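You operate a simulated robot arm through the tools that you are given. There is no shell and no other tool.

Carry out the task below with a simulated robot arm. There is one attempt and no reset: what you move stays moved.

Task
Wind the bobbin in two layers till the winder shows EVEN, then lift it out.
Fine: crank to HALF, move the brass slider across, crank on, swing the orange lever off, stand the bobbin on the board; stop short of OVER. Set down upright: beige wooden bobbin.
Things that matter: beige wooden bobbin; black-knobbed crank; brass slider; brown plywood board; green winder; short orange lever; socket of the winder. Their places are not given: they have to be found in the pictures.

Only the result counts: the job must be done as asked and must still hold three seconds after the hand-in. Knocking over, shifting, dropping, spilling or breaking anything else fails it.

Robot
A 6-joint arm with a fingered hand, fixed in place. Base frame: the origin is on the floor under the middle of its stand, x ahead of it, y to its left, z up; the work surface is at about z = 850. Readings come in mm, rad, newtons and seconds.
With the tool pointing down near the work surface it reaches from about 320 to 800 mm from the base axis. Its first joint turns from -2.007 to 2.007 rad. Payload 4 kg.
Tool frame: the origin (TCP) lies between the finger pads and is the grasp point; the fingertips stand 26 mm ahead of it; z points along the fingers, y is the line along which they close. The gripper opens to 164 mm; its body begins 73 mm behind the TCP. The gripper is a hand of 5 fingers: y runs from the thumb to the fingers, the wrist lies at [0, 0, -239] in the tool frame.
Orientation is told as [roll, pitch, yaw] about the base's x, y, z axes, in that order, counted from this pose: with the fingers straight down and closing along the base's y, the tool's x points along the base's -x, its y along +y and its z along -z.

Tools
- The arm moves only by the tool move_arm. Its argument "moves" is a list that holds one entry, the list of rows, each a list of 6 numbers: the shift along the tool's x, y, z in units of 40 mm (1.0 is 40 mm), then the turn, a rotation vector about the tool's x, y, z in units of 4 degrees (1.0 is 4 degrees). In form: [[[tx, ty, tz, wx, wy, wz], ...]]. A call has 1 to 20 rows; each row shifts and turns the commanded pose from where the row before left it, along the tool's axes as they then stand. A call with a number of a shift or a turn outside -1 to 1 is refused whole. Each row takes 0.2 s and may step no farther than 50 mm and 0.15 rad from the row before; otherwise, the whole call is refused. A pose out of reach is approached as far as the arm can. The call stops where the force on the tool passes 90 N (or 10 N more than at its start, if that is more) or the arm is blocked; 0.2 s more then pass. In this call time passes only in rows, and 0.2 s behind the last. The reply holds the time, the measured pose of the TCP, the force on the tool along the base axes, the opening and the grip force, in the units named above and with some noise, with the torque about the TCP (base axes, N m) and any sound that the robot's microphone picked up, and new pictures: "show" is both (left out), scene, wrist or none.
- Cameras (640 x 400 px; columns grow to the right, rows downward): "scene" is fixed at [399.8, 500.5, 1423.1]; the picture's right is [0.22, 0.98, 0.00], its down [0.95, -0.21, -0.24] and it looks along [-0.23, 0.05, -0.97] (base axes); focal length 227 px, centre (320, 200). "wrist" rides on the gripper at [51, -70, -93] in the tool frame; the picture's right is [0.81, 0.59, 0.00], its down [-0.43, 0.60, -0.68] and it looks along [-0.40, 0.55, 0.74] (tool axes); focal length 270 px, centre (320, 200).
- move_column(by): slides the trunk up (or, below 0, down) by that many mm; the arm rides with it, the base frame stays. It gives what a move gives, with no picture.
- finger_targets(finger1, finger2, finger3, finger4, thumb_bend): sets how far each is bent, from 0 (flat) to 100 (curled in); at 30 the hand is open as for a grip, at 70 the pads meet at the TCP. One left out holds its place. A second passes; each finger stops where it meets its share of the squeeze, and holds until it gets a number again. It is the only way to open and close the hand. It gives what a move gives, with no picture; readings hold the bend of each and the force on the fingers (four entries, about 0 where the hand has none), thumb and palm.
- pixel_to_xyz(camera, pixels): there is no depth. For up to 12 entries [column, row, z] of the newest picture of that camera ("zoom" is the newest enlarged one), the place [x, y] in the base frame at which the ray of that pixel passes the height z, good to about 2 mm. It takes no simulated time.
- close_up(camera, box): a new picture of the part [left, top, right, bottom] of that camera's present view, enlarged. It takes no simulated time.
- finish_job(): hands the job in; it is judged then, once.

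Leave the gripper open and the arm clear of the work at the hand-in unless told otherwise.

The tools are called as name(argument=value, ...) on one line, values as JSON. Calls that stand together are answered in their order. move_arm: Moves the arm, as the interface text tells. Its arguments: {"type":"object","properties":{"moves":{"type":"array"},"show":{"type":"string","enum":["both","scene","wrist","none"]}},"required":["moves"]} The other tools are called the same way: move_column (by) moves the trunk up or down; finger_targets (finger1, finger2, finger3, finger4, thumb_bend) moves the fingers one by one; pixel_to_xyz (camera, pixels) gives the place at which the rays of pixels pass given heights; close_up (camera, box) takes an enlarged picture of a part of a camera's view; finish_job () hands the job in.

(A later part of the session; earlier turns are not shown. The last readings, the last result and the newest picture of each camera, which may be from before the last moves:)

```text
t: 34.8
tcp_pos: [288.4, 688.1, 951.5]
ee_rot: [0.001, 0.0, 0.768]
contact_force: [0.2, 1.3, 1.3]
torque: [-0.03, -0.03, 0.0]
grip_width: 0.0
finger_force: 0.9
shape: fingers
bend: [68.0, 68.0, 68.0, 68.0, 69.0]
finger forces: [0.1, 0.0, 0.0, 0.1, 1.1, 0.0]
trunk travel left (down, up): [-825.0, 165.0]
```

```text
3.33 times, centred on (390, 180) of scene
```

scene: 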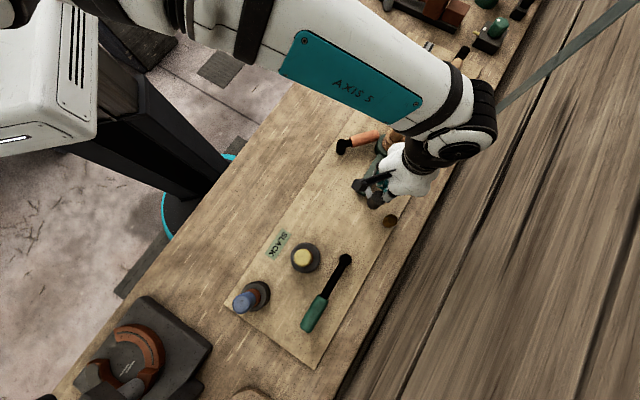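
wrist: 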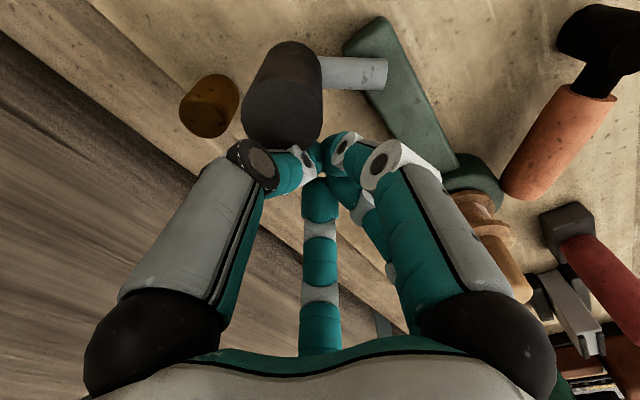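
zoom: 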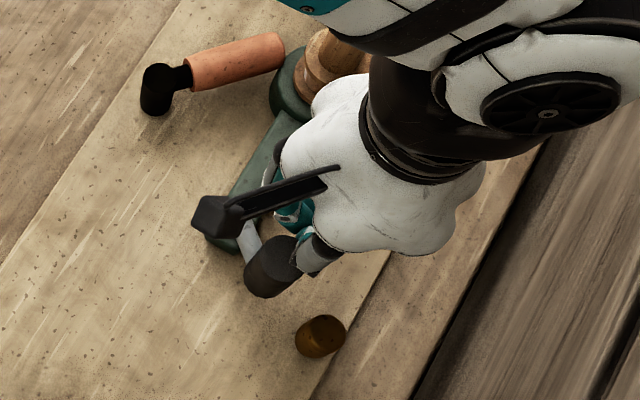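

The push works with only about 1 N: the knob is now near φ≈8°. I'll continue with 90° more of hand travel.

move_arm(moves=[[[-0.02, -0.3257, 0, 0, 0, 0], [0.0651, -0.3198, 0, 0, 0, 0], [0.1456, -0.292, 0, 0, 0, 0], [0.2162, -0.2444, 0, 0, 0, 0]]])

close_up(camera="wrist", box=[160, 60, 480, 300])

close_up(camera="scene", box=[330, 120, 450, 240])

```text
t: 35.8
tcp_pos: [309.2, 641.1, 951.2]
ee_rot: [-0.002, 0.0, 0.769]
contact_force: [1.1, 0.2, -0.5]
torque: [0.07, 0.05, -0.02]
grip_width: 0.0
finger_force: 0.4
shape: fingers
bend: [70.0, 68.0, 69.0, 68.0, 69.0]
finger forces: [1.2, 0.0, 0.1, 0.0, 0.0, 0.0]
trunk travel left (down, up): [-825.0, 165.0]
```

scene: 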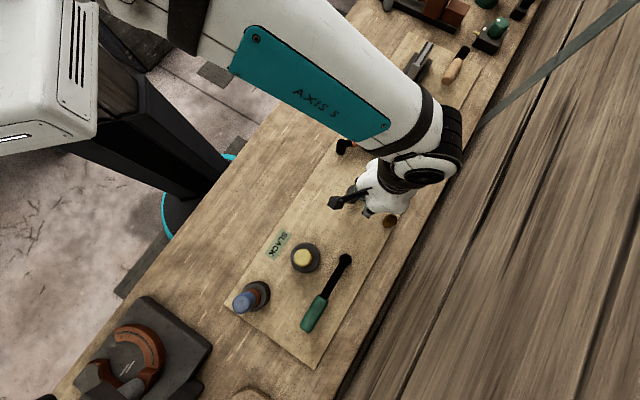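
wrist: 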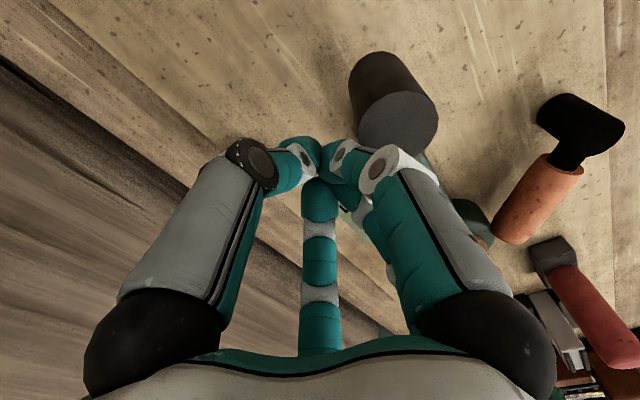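

```text
1.67 times, centred on (320, 180) of wrist
```

zoom: 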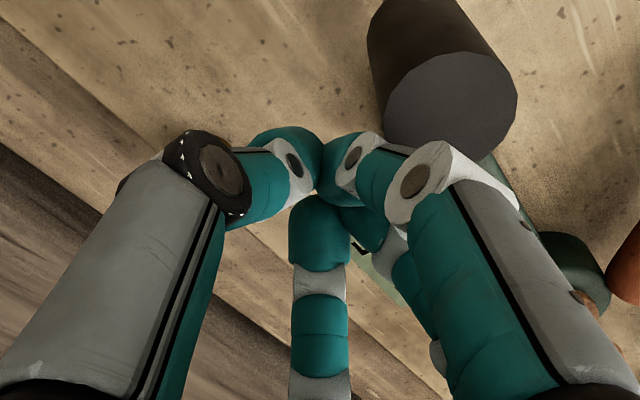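

```text
3.33 times, centred on (390, 180) of scene
```

zoom: 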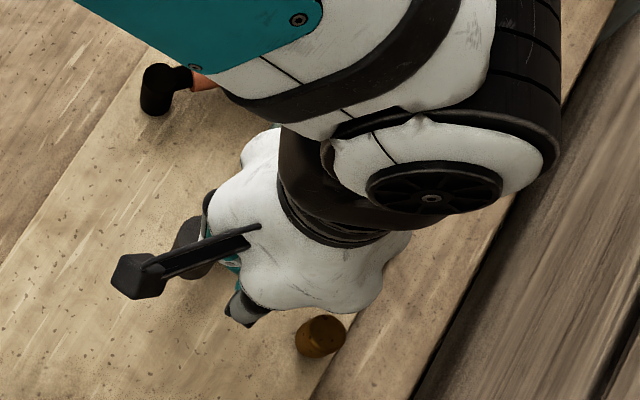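

The knob is now near φ≈−60° and follows nicely. I continue another 75° of hand travel.

move_arm(moves=[[[0.2721, -0.1801, 0, 0, 0, 0], [0.3095, -0.1035, 0, 0, 0, 0], [0.3257, -0.02, 0, 0, 0, 0], [0.3198, 0.0651, 0, 0, 0, 0], [0.292, 0.1456, 0, 0, 0, 0]]])

close_up(camera="wrist", box=[160, 60, 480, 300])

close_up(camera="scene", box=[330, 120, 450, 240])

```text
t: 37.0
tcp_pos: [268.0, 598.5, 952.4]
ee_rot: [0.003, -0.005, 0.766]
contact_force: [7.9, 11.3, 10.5]
torque: [0.22, 0.25, -0.46]
grip_width: 0.0
finger_force: 8.0
shape: fingers
bend: [70.0, 68.0, 68.0, 68.0, 69.0]
finger forces: [0.0, 16.7, 0.0, 0.0, 0.0, 0.1]
trunk travel left (down, up): [-825.0, 165.0]
```

scene: 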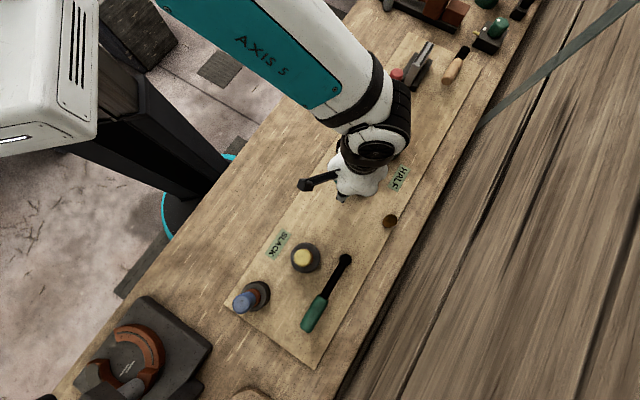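
wrist: 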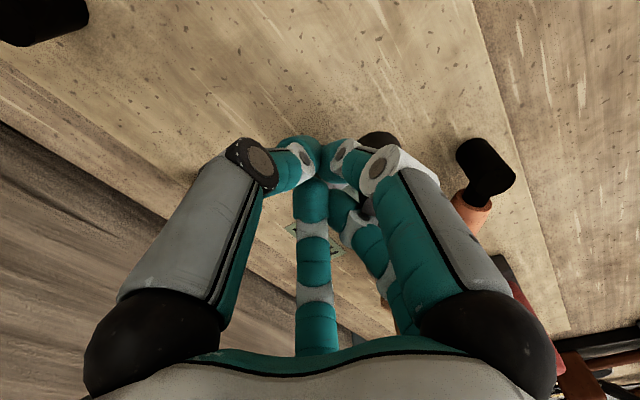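

```text
1.67 times, centred on (320, 180) of wrist
```

zoom: 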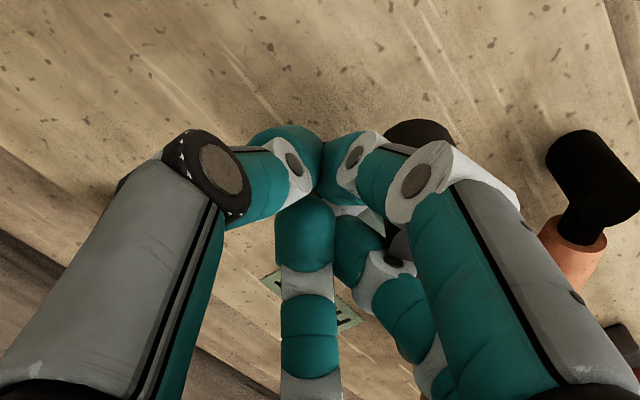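

```text
3.33 times, centred on (390, 180) of scene
```

zoom: 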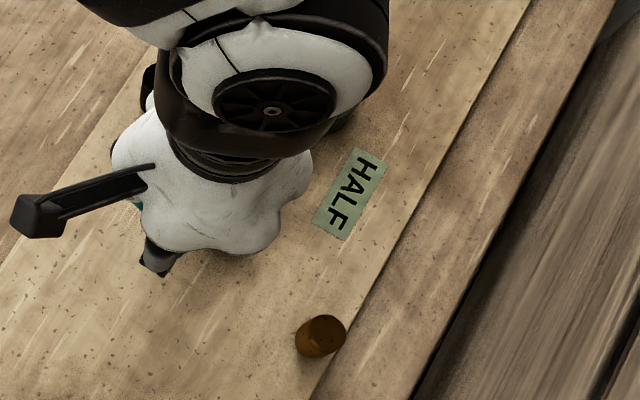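

The label now reads **HALF**. Finger2 feels 16.7 N, so I stop pushing: back off along the last step and rise clear.

move_arm(moves=[[[-0.292, -0.1456, 0, 0, 0, 0], [-0.3198, -0.0651, 0, 0, 0, 0], [0, 0, -0.9, 0, 0, 0], [0, 0, -0.6, 0, 0, 0]]])

close_up(camera="scene", box=[330, 120, 450, 240])

close_up(camera="wrist", box=[200, 60, 480, 260])

```text
t: 38.0
tcp_pos: [290.7, 609.0, 1009.6]
ee_rot: [-0.001, -0.001, 0.767]
contact_force: [-1.0, -0.2, 0.2]
torque: [0.02, 0.02, -0.02]
grip_width: 0.0
finger_force: 0.1
shape: fingers
bend: [69.0, 68.0, 69.0, 68.0, 69.0]
finger forces: [0.0, 0.1, 0.0, 0.0, 0.1, 0.1]
trunk travel left (down, up): [-825.0, 165.0]
```

scene: 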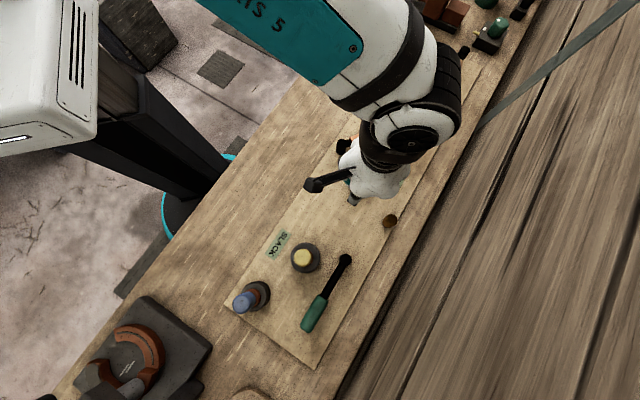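
wrist: 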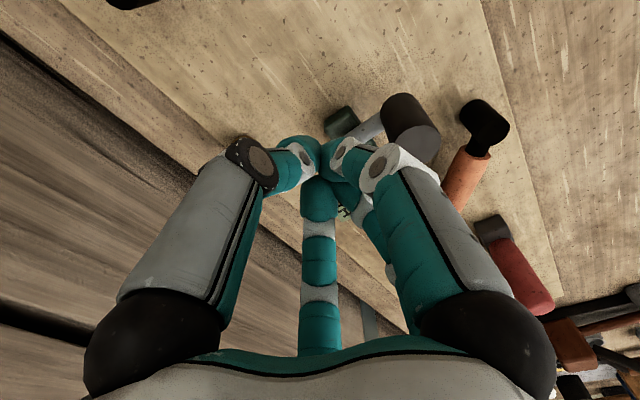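

```text
3.33 times, centred on (390, 180) of scene
```

zoom: 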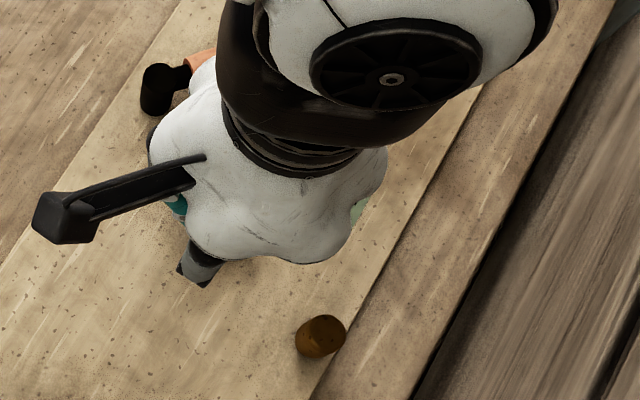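

```text
2.00 times, centred on (340, 160) of wrist
```

zoom: 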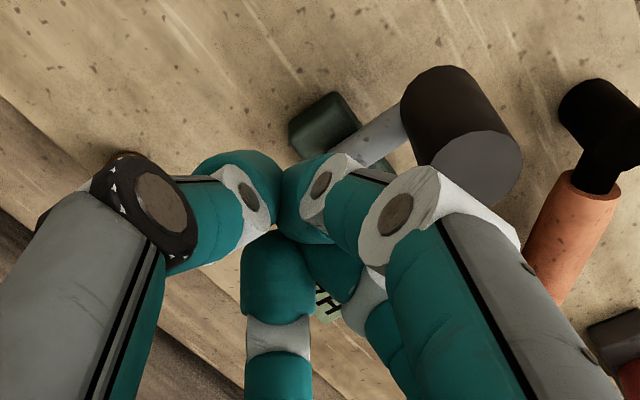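

The crank is left at HALF. Now the brass slider near (357, 688): I'll move high to its far side at about (389, 656), so I can see it closely and later push it along the board's length.

move_arm(moves=[[[-0.86, -0.286, 0, 0, 0, 0], [-0.86, -0.286, 0, 0, 0, 0], [-0.86, -0.286, 0, 0, 0, 0]]])

close_up(camera="wrist", box=[240, 100, 480, 300])

close_up(camera="scene", box=[330, 120, 450, 240])

```text
t: 38.8
tcp_pos: [390.0, 655.5, 1010.0]
ee_rot: [-0.001, 0.002, 0.769]
contact_force: [-0.5, -0.8, -0.2]
torque: [-0.01, 0.04, 0.0]
grip_width: 0.0
finger_force: 0.1
shape: fingers
bend: [69.0, 68.0, 69.0, 68.0, 69.0]
finger forces: [0.0, 0.1, 0.0, 0.0, 0.1, 0.0]
trunk travel left (down, up): [-825.0, 165.0]
```

scene: 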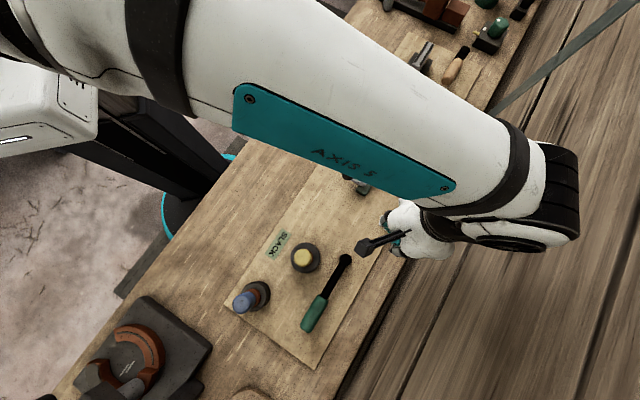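
wrist: 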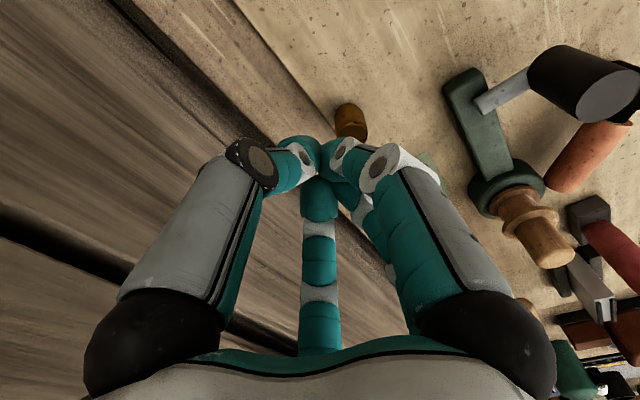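

```text
2.00 times, centred on (360, 200) of wrist
```

zoom: 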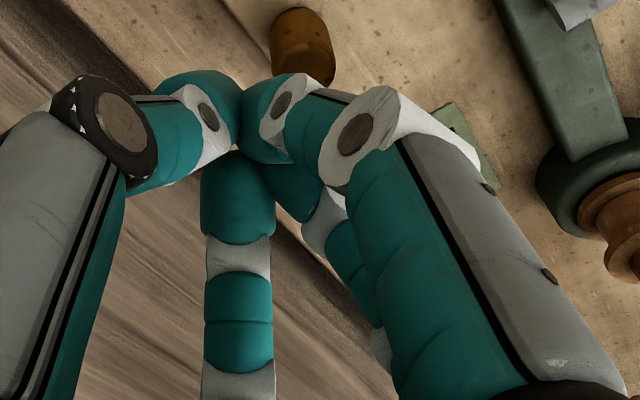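

```text
3.33 times, centred on (390, 180) of scene
```

zoom: 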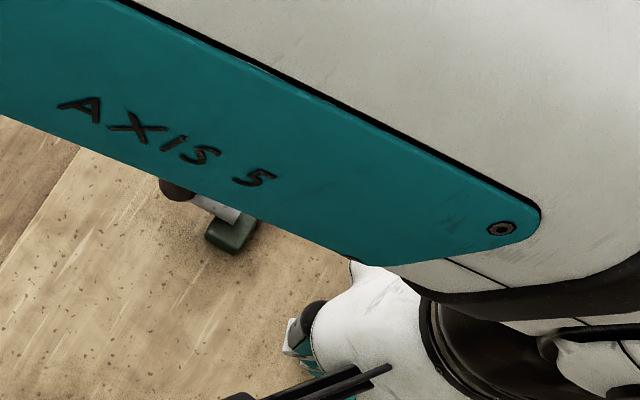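

The slider shows at wrist (350,120) and the crank knob at (600,90). I'll read off their positions.

pixel_to_xyz(camera="wrist", pixels=[[352, 128, 890], [352, 128, 885], [347, 108, 856], [347, 108, 862], [607, 98, 944], [485, 103, 885], [423, 158, 855]])

close_up(camera="wrist", box=[310, 70, 390, 150])

```text
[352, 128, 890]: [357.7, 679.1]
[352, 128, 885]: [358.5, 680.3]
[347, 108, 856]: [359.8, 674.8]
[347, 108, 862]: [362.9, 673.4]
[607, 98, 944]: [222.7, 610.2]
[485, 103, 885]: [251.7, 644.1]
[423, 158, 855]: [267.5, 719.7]
```

```text
5.00 times, centred on (350, 110) of wrist
```

zoom: 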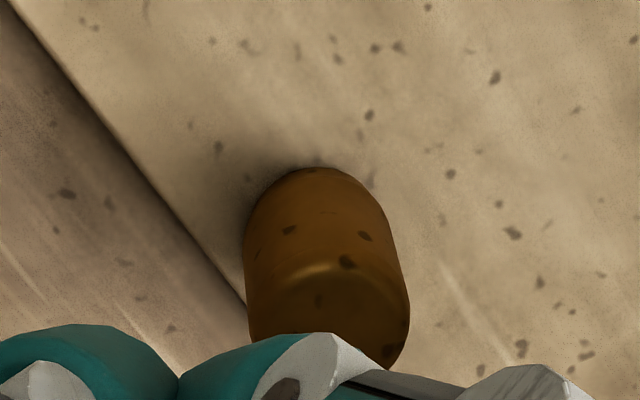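

The knob is exactly back at (222, 610), i.e. one full turn gave HALF. The slider's centre is about (357, 686). I'll back off 10 mm further and descend beside it, so the groove between finger2 and finger3 faces it.

move_arm(moves=[[[0, -0.25, 0, 0, 0, 0], [0, 0, 0.9, 0, 0, 0], [0, 0, 0.9, 0, 0, 0], [0, 0, 0.9, 0, 0, 0]]])

close_up(camera="wrist", box=[240, 60, 480, 260])

close_up(camera="scene", box=[330, 150, 450, 270])

```text
t: 39.8
tcp_pos: [395.5, 648.8, 903.5]
ee_rot: [0.001, 0.0, 0.769]
contact_force: [0.2, -0.2, -0.3]
torque: [-0.02, 0.03, 0.0]
grip_width: 0.0
finger_force: 0.0
shape: fingers
bend: [69.0, 68.0, 69.0, 68.0, 69.0]
finger forces: [0.1, 0.1, 0.0, 0.0, 0.0, 0.0]
trunk travel left (down, up): [-825.0, 165.0]
```

scene: 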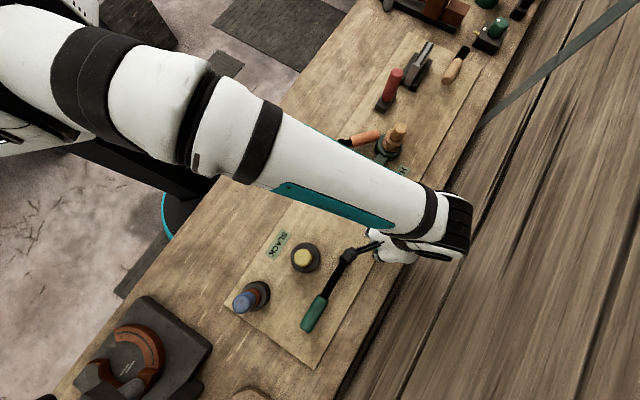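
wrist: 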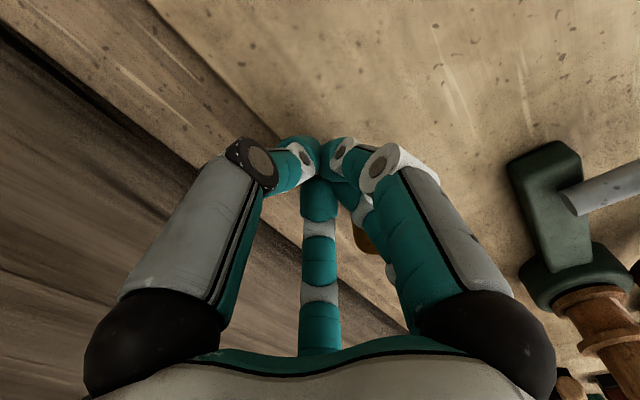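

```text
2.00 times, centred on (360, 160) of wrist
```

zoom: 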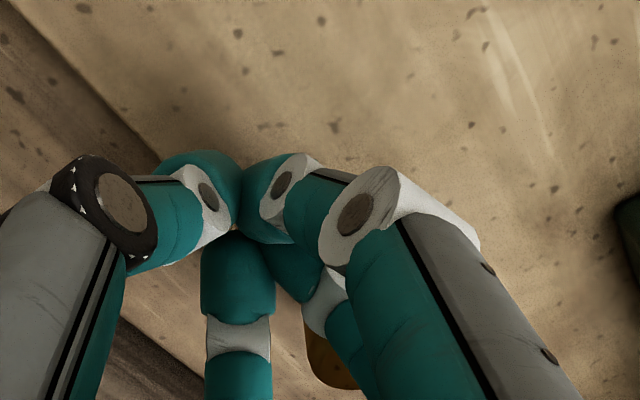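

```text
3.33 times, centred on (390, 210) of scene
```

zoom: 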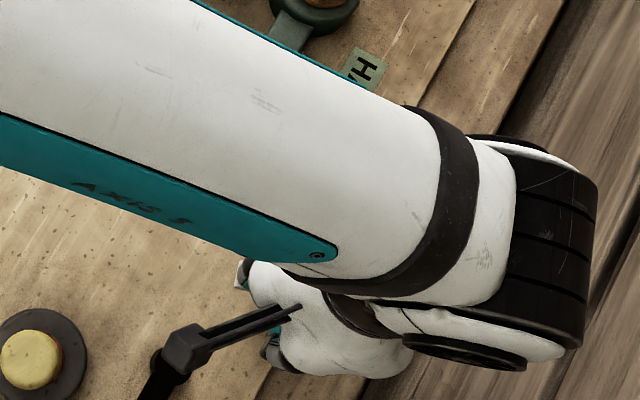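

No contact yet. The −u direction (toward the bobbin end) is just the tool's +y. I'll lower 8 mm and creep forward in 4 mm steps, watching the force.

move_arm(moves=[[[0, 0, 0.2, 0, 0, 0], [0, 0.1, 0, 0, 0, 0], [0, 0.1, 0, 0, 0, 0], [0, 0.1, 0, 0, 0, 0]]], show="wrist")

```text
t: 40.8
tcp_pos: [386.8, 654.6, 894.8]
ee_rot: [0.0, 0.002, 0.769]
contact_force: [1.6, -2.5, -0.7]
torque: [0.02, 0.03, 0.07]
grip_width: 0.0
finger_force: 1.2
shape: fingers
bend: [69.0, 68.0, 69.0, 68.0, 69.0]
finger forces: [0.1, 2.5, 0.0, 0.0, 0.0, 0.1]
trunk travel left (down, up): [-825.0, 165.0]
```

wrist: 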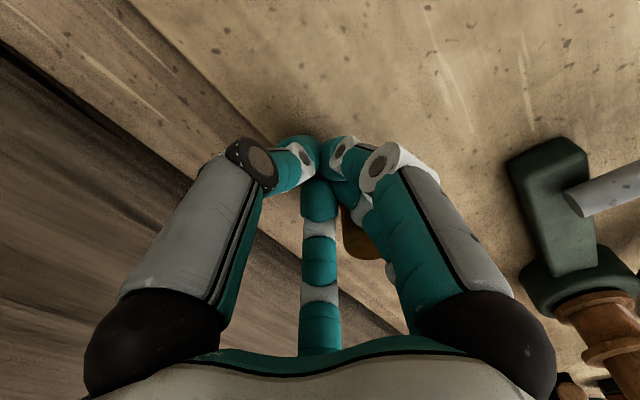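

Finger2 now touches the slider with 2.5 N. I'll push another 8 mm and watch whether the force rises or the slider moves.

move_arm(moves=[[[0, 0.1, 0, 0, 0, 0], [0, 0.1, 0, 0, 0, 0]]], show="wrist")

```text
t: 41.4
tcp_pos: [381.7, 662.1, 895.5]
ee_rot: [0.0, 0.0, 0.767]
contact_force: [1.9, -2.8, 0.8]
torque: [0.03, 0.0, 0.04]
grip_width: 0.0
finger_force: 1.7
shape: fingers
bend: [69.0, 68.0, 69.0, 68.0, 69.0]
finger forces: [0.0, 3.0, 0.0, 0.1, 0.0, 0.0]
trunk travel left (down, up): [-825.0, 165.0]
```

wrist: 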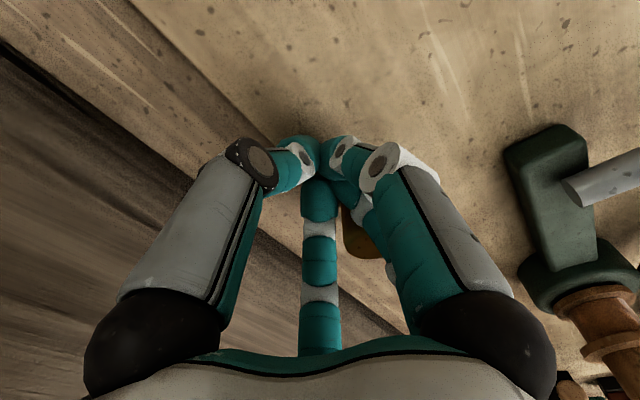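

The force stays at 3 N and the slider moves with the hand, so this is its direction of travel. I keep pushing in small steps until the force rises at the end stop.

move_arm(moves=[[[0, 0.1, 0, 0, 0, 0], [0, 0.1, 0, 0, 0, 0], [0, 0.1, 0, 0, 0, 0], [0, 0.1, 0, 0, 0, 0]]], show="wrist")

```text
t: 42.4
tcp_pos: [369.7, 674.2, 894.8]
ee_rot: [-0.002, -0.001, 0.768]
contact_force: [1.4, -2.9, 1.5]
torque: [0.01, 0.0, 0.1]
grip_width: 0.3
finger_force: 1.6
shape: fingers
bend: [69.0, 68.0, 69.0, 68.0, 69.0]
finger forces: [0.1, 3.0, 0.0, 0.0, 0.1, 0.1]
trunk travel left (down, up): [-825.0, 165.0]
```

wrist: 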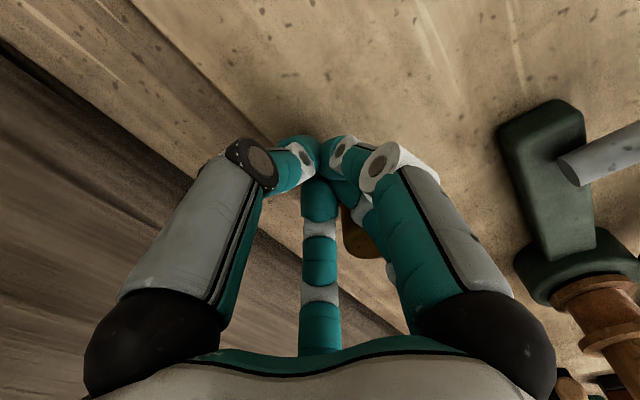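

It still slides at 3 N, having moved about 25 mm. I continue.

move_arm(moves=[[[0, 0.1, 0, 0, 0, 0], [0, 0.1, 0, 0, 0, 0], [0, 0.1, 0, 0, 0, 0], [0, 0.1, 0, 0, 0, 0]]], show="wrist")

```text
t: 43.4
tcp_pos: [357.6, 682.4, 896.0]
ee_rot: [0.0, 0.0, 0.768]
contact_force: [2.0, -3.0, -0.7]
torque: [-0.05, 0.01, 0.05]
grip_width: 0.1
finger_force: 1.9
shape: fingers
bend: [69.0, 68.0, 69.0, 68.0, 69.0]
finger forces: [0.0, 2.4, 0.5, 0.1, 0.0, 0.1]
out of reach, approached as far as the arm can: row 4
trunk travel left (down, up): [-825.0, 165.0]
```

wrist: 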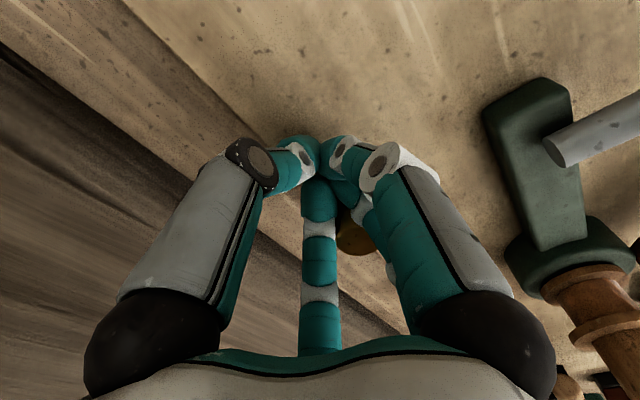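

Row 4 was out of reach for the vertical hand. I'll tilt the hand 12° so the wrist leans back toward the base while the tips stay put, then continue pushing.

move_arm(moves=[[[0.172, -0.056, 0, 0, 0, 0], [0, 0, 0, -0.315, -0.949, 0], [0, 0, 0, -0.315, -0.949, 0], [0, 0, 0, -0.315, -0.949, 0]]])

close_up(camera="wrist", box=[240, 60, 480, 260])

```text
t: 44.4
tcp_pos: [353.4, 674.6, 896.0]
ee_rot: [0.068, -0.199, 0.761]
contact_force: [4.3, -1.0, 0.2]
torque: [0.04, 0.0, -0.14]
grip_width: 0.0
finger_force: 1.7
shape: fingers
bend: [69.0, 68.0, 69.0, 68.0, 69.0]
finger forces: [0.0, 0.0, 4.0, 0.1, 0.1, 0.0]
trunk travel left (down, up): [-825.0, 165.0]
```

scene: 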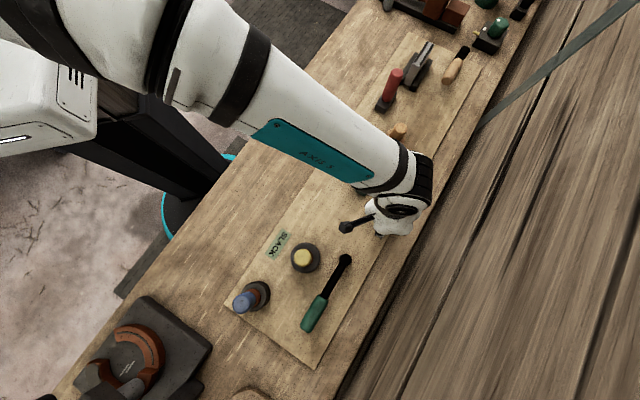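
wrist: 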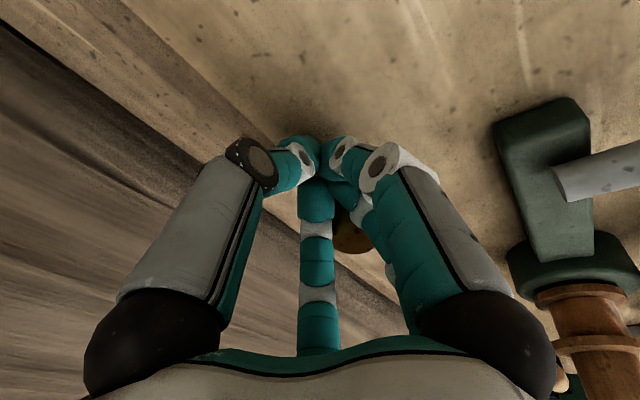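

```text
2.00 times, centred on (360, 160) of wrist
```

zoom: 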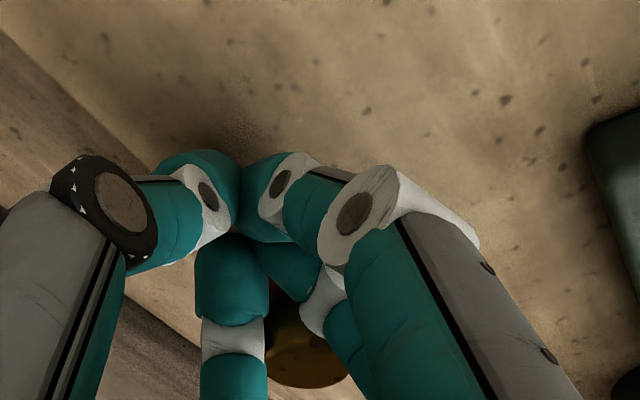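

The tips stay in place and there's room now. I continue pushing in 4 mm steps.

move_arm(moves=[[[0, 0.1, 0.0066, 0, 0, 0], [0, 0.1, 0.0066, 0, 0, 0], [0, 0.1, 0.0066, 0, 0, 0]]], show="wrist")

```text
t: 45.2
tcp_pos: [345.4, 685.0, 895.5]
ee_rot: [0.068, -0.2, 0.761]
contact_force: [3.1, -0.2, 1.1]
torque: [0.03, 0.0, -0.11]
grip_width: 0.0
finger_force: 2.2
shape: fingers
bend: [69.0, 68.0, 69.0, 68.0, 69.0]
finger forces: [0.1, 0.1, 3.7, 0.0, 0.1, 0.1]
trunk travel left (down, up): [-825.0, 165.0]
```

wrist: 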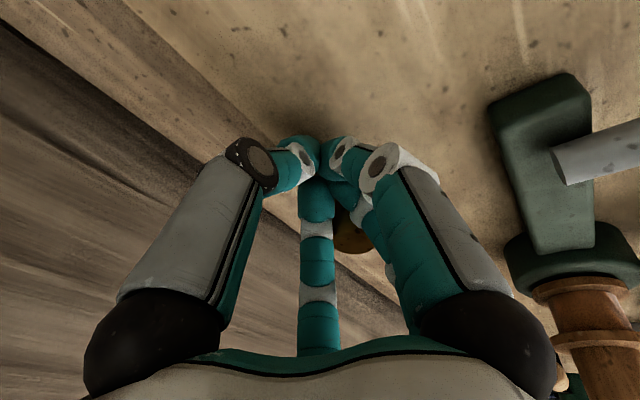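

The force is still about 3.7 N and the slider keeps moving. I continue.

move_arm(moves=[[[0, 0.1, 0.0066, 0, 0, 0], [0, 0.1, 0.0066, 0, 0, 0], [0, 0.1, 0.0066, 0, 0, 0]]], show="wrist")

```text
t: 46.0
tcp_pos: [339.8, 690.7, 896.0]
ee_rot: [0.067, -0.196, 0.759]
contact_force: [16.0, -9.4, -0.3]
torque: [-0.01, 0.02, -0.27]
grip_width: 0.0
finger_force: 7.8
shape: fingers
bend: [69.0, 69.0, 70.0, 67.0, 68.0]
finger forces: [0.0, 0.4, 15.2, 0.0, 0.0, 0.0]
trunk travel left (down, up): [-825.0, 165.0]
```

wrist: 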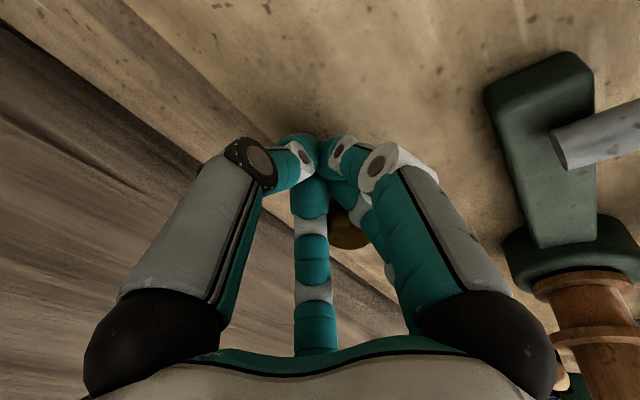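

The force jumped to 18 N: the slider has reached its end stop. I back off and rise, then look at it.

move_arm(moves=[[[0, -0.3, 0, 0, 0, 0], [0, -0.4, 0, 0, 0, 0], [0, 0, -0.9, 0, 0, 0], [0, 0, -0.9, 0, 0, 0], [0, 0, -0.9, 0, 0, 0]]])

close_up(camera="wrist", box=[260, 60, 500, 260])

close_up(camera="scene", box=[330, 120, 450, 240])

```text
t: 47.2
tcp_pos: [344.7, 651.7, 1000.8]
ee_rot: [0.066, -0.199, 0.761]
contact_force: [-1.1, -0.8, -0.3]
torque: [0.03, 0.03, 0.01]
grip_width: 0.2
finger_force: 0.1
shape: fingers
bend: [69.0, 68.0, 70.0, 68.0, 69.0]
finger forces: [0.0, 0.0, 0.0, 0.0, 0.0, 0.1]
trunk travel left (down, up): [-825.0, 165.0]
```

scene: 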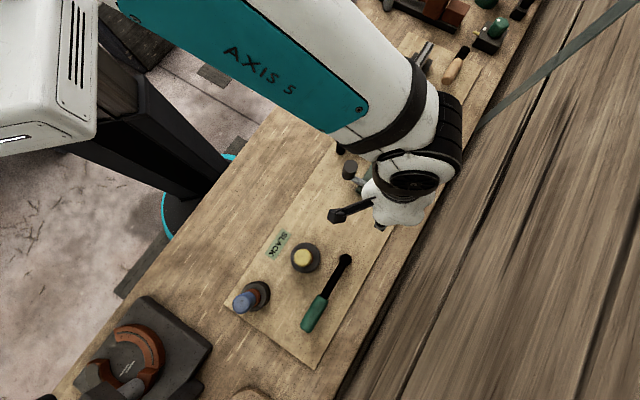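
wrist: 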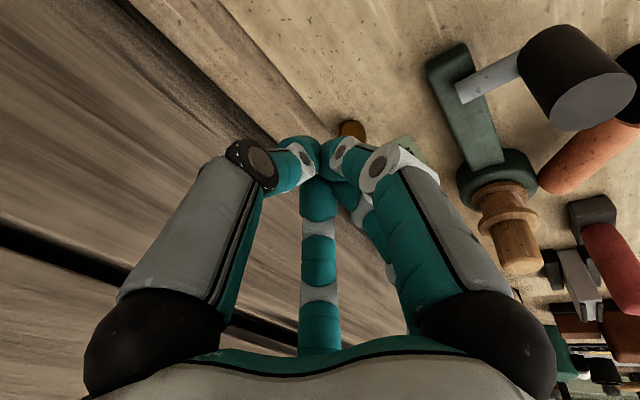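

```text
2.00 times, centred on (380, 160) of wrist
```

zoom: 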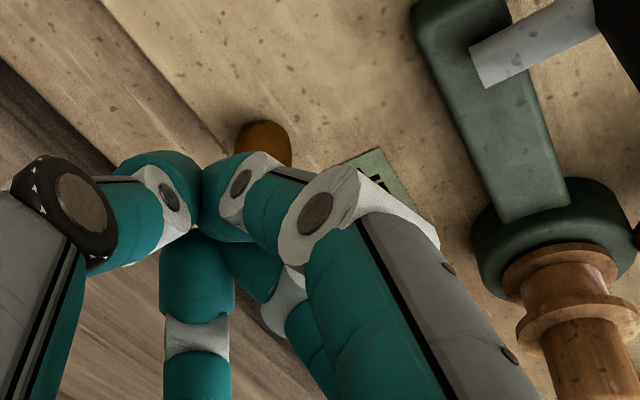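

```text
3.33 times, centred on (390, 180) of scene
```

zoom: 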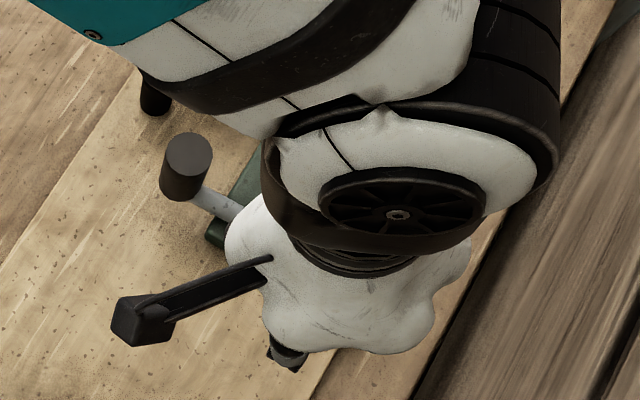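

The slider has moved across. I now untilt the hand and go, staying high, to the spot behind the crank knob at about (266, 594).

move_arm(moves=[[[0, 0, 0, 0.315, 0.949, 0], [0, 0, 0, 0.315, 0.949, 0], [0, 0, 0, 0.315, 0.949, 0], [0.806, 0.11, 0, 0, 0, 0], [0.806, 0.11, 0, 0, 0, 0], [0.806, 0.11, 0, 0, 0, 0]]])

close_up(camera="scene", box=[330, 120, 450, 240])

close_up(camera="wrist", box=[260, 60, 500, 260])

```text
t: 48.6
tcp_pos: [265.5, 595.0, 1000.2]
ee_rot: [0.0, -0.003, 0.77]
contact_force: [-0.4, -0.2, 1.2]
torque: [0.03, -0.06, -0.03]
grip_width: 0.1
finger_force: 0.1
shape: fingers
bend: [69.0, 68.0, 70.0, 68.0, 69.0]
finger forces: [0.1, 0.1, 0.0, 0.1, 0.1, 0.1]
trunk travel left (down, up): [-825.0, 165.0]
```

scene: 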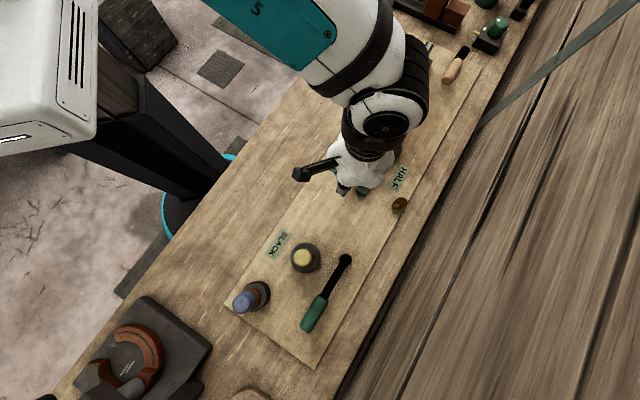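
wrist: 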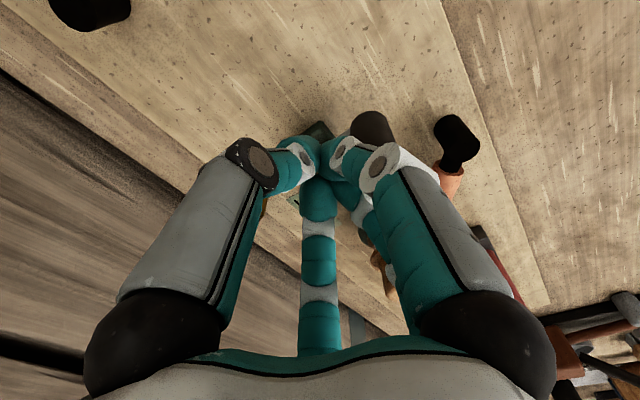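

```text
3.33 times, centred on (390, 180) of scene
```

zoom: 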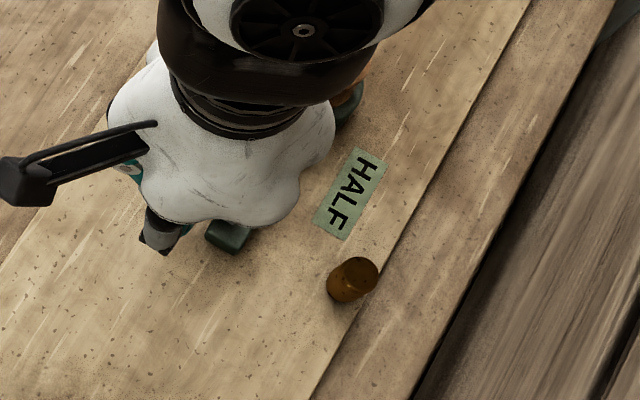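

```text
2.00 times, centred on (380, 160) of wrist
```

zoom: 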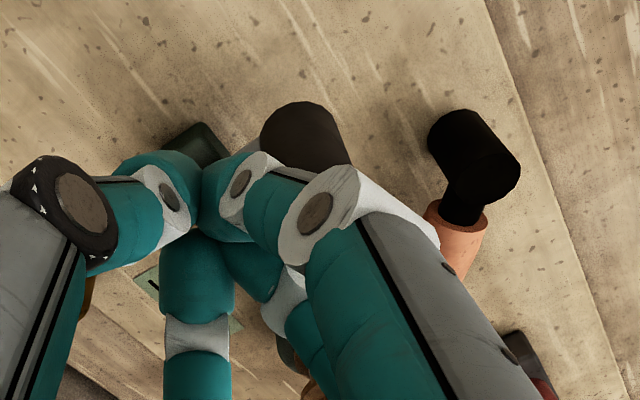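

The label reads HALF and the slider sits at its new place (scene (399.6,204)). I back off slightly, descend behind the knob, and push clockwise about 45°.

move_arm(moves=[[[-0.223, -0.0935, 0, 0, 0, 0], [0, 0, 0.62, 0, 0, 0], [0, 0, 0.62, 0, 0, 0], [0.2783, 0.1705, 0, 0, 0, 0], [0.2246, 0.2367, 0, 0, 0, 0], [0.1557, 0.2867, 0, 0, 0, 0]]])

close_up(camera="scene", box=[330, 120, 450, 240])

close_up(camera="wrist", box=[260, 60, 500, 260])

```text
t: 50.0
tcp_pos: [238.3, 600.6, 950.2]
ee_rot: [0.001, 0.0, 0.767]
contact_force: [0.3, -0.9, 0.7]
torque: [0.01, 0.02, 0.05]
grip_width: 0.2
finger_force: 0.5
shape: fingers
bend: [69.0, 68.0, 70.0, 68.0, 69.0]
finger forces: [0.1, 0.8, 0.0, 0.1, 0.0, 0.0]
trunk travel left (down, up): [-825.0, 165.0]
```

scene: 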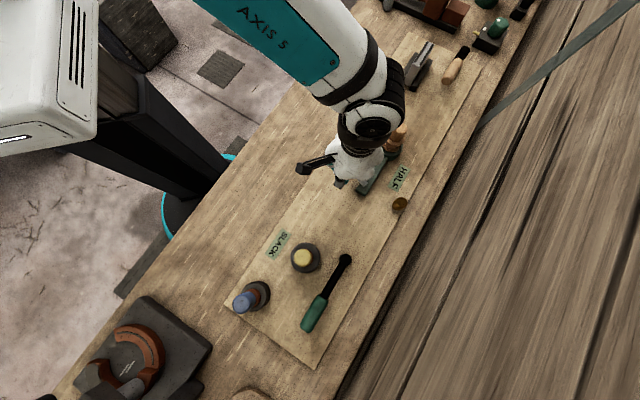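
wrist: 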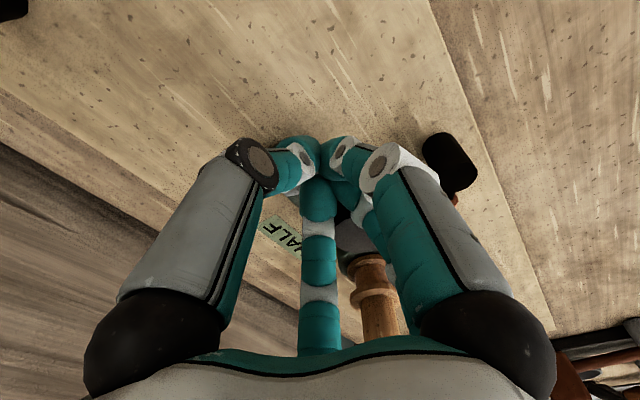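

```text
3.33 times, centred on (390, 180) of scene
```

zoom: 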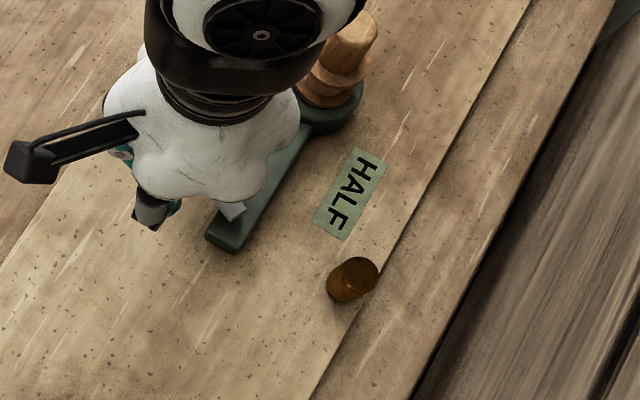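

```text
2.00 times, centred on (380, 160) of wrist
```

zoom: 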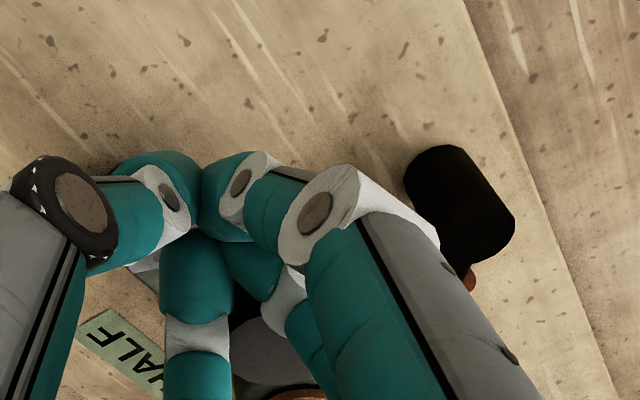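

The crank turns on freely past HALF. I continue 60°.

move_arm(moves=[[[0.0762, 0.3173, 0, 0, 0, 0], [-0.0086, 0.3262, 0, 0, 0, 0], [-0.0927, 0.3129, 0, 0, 0, 0], [-0.1705, 0.2783, 0, 0, 0, 0]]])

close_up(camera="scene", box=[330, 120, 450, 240])

close_up(camera="wrist", box=[260, 60, 500, 260])

```text
t: 51.0
tcp_pos: [209.8, 641.7, 950.1]
ee_rot: [0.0, 0.002, 0.767]
contact_force: [-0.6, -0.5, -0.2]
torque: [0.01, 0.0, 0.0]
grip_width: 0.3
finger_force: 0.3
shape: fingers
bend: [69.0, 68.0, 70.0, 68.0, 69.0]
finger forces: [0.0, 0.0, 0.6, 0.0, 0.0, 0.1]
trunk travel left (down, up): [-825.0, 165.0]
```

scene: 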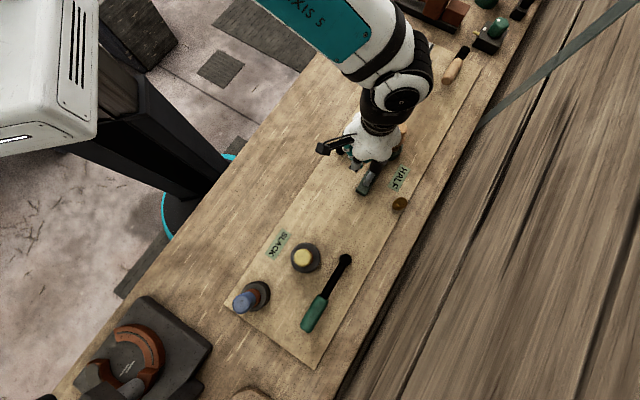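
wrist: 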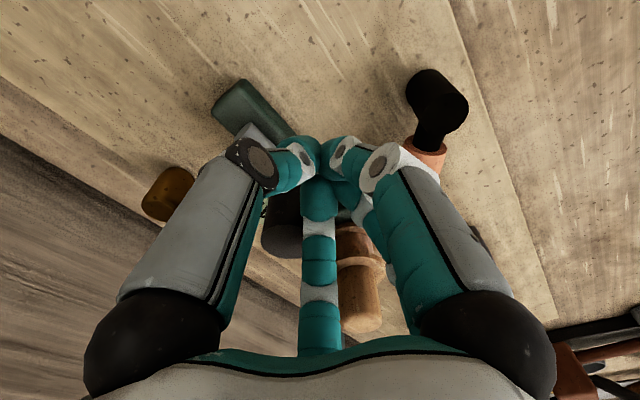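

```text
3.33 times, centred on (390, 180) of scene
```

zoom: 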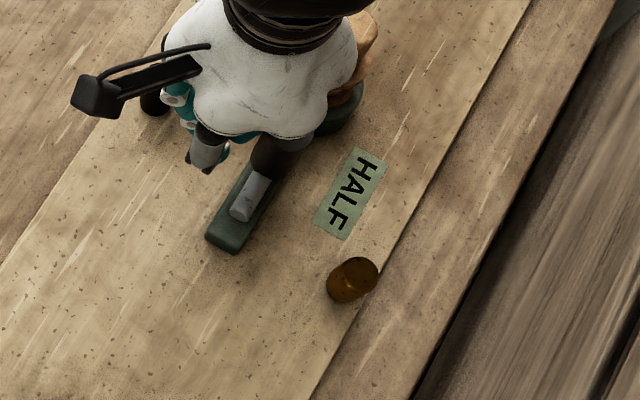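

```text
2.00 times, centred on (380, 160) of wrist
```

zoom: 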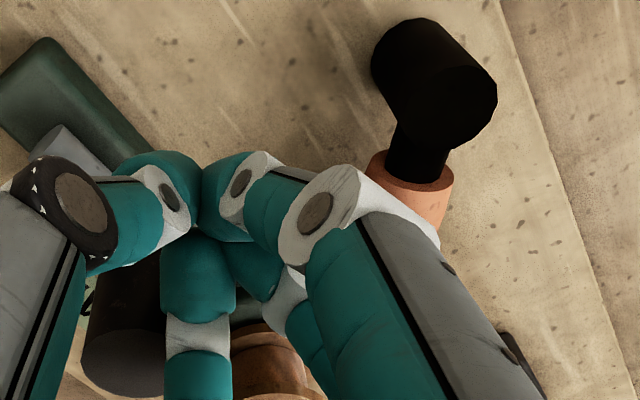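

The crank arm is along the body now (φ≈130°), and the label still reads HALF. I continue 60°.

move_arm(moves=[[[-0.2367, 0.2246, 0, 0, 0, 0], [-0.2867, 0.1557, 0, 0, 0, 0], [-0.3173, 0.0762, 0, 0, 0, 0], [-0.3262, -0.0086, 0, 0, 0, 0]]])

close_up(camera="scene", box=[330, 120, 450, 240])

close_up(camera="wrist", box=[200, 60, 440, 260])

```text
t: 52.0
tcp_pos: [228.5, 682.3, 955.4]
ee_rot: [0.003, -0.002, 0.769]
contact_force: [-4.9, -8.4, 3.3]
torque: [0.49, -0.19, -0.03]
grip_width: 1.0
finger_force: 1.5
shape: fingers
bend: [69.0, 68.0, 70.0, 69.0, 66.0]
finger forces: [0.0, 0.1, 0.1, 3.3, 0.0, 0.0]
trunk travel left (down, up): [-825.0, 165.0]
```

scene: 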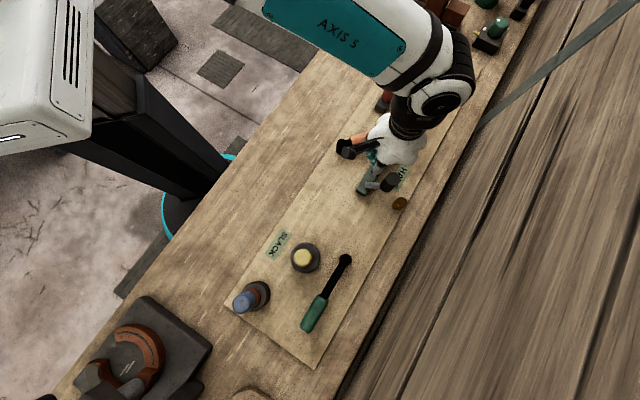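
wrist: 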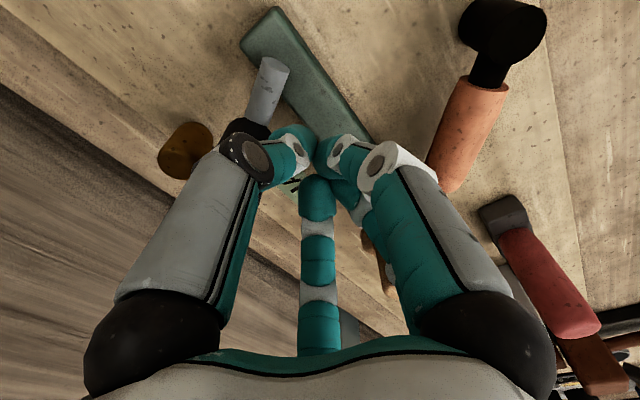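

```text
3.33 times, centred on (390, 180) of scene
```

zoom: 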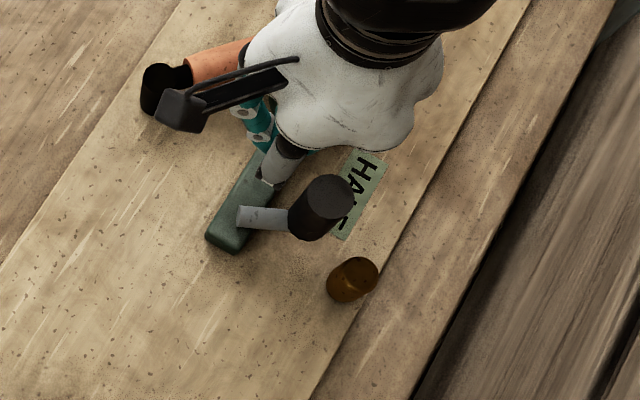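

```text
2.00 times, centred on (320, 160) of wrist
```

zoom: 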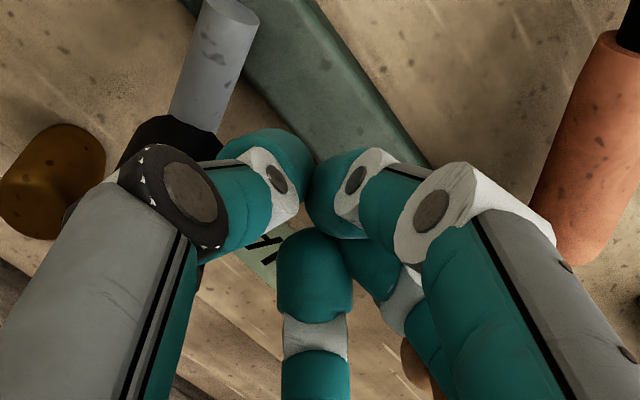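

The label still reads HALF. There's a 10 N side force because the knob rides in the groove next to the thumb (thumb pushed to 66). I'll lift 4 mm and continue with two steps.

move_arm(moves=[[[0, 0, -0.12, 0, 0, 0], [-0.3129, -0.0927, 0, 0, 0, 0], [-0.2783, -0.1705, 0, 0, 0, 0]]])

close_up(camera="scene", box=[330, 120, 450, 240])

close_up(camera="wrist", box=[200, 60, 440, 260])

```text
t: 52.8
tcp_pos: [256.0, 695.2, 956.3]
ee_rot: [0.0, -0.001, 0.766]
contact_force: [-0.7, 0.1, 0.0]
torque: [-0.01, 0.02, 0.04]
grip_width: 0.0
finger_force: 0.0
shape: fingers
bend: [69.0, 68.0, 70.0, 68.0, 69.0]
finger forces: [0.0, 0.0, 0.1, 0.0, 0.0, 0.1]
trunk travel left (down, up): [-825.0, 165.0]
```

scene: 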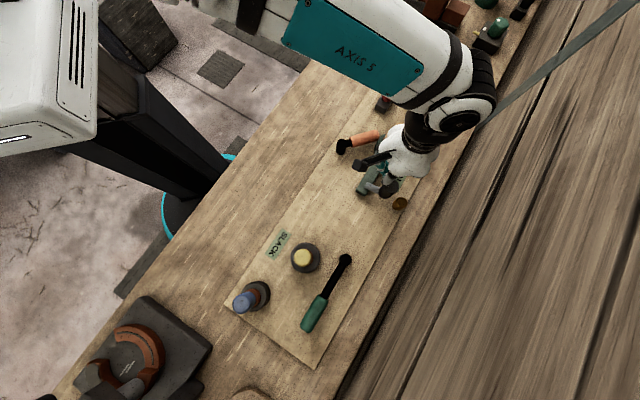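
wrist: 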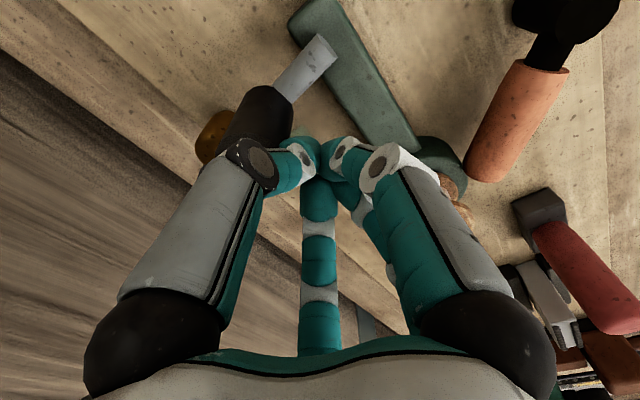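

```text
3.33 times, centred on (390, 180) of scene
```

zoom: 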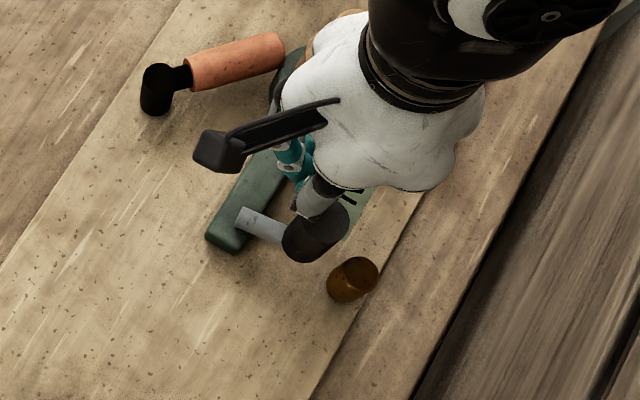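

```text
2.00 times, centred on (320, 160) of wrist
```

zoom: 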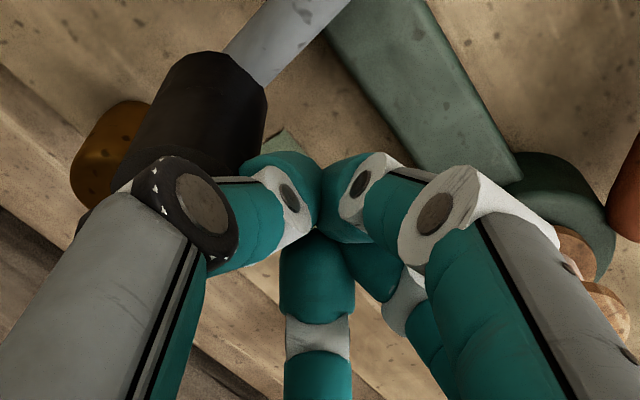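

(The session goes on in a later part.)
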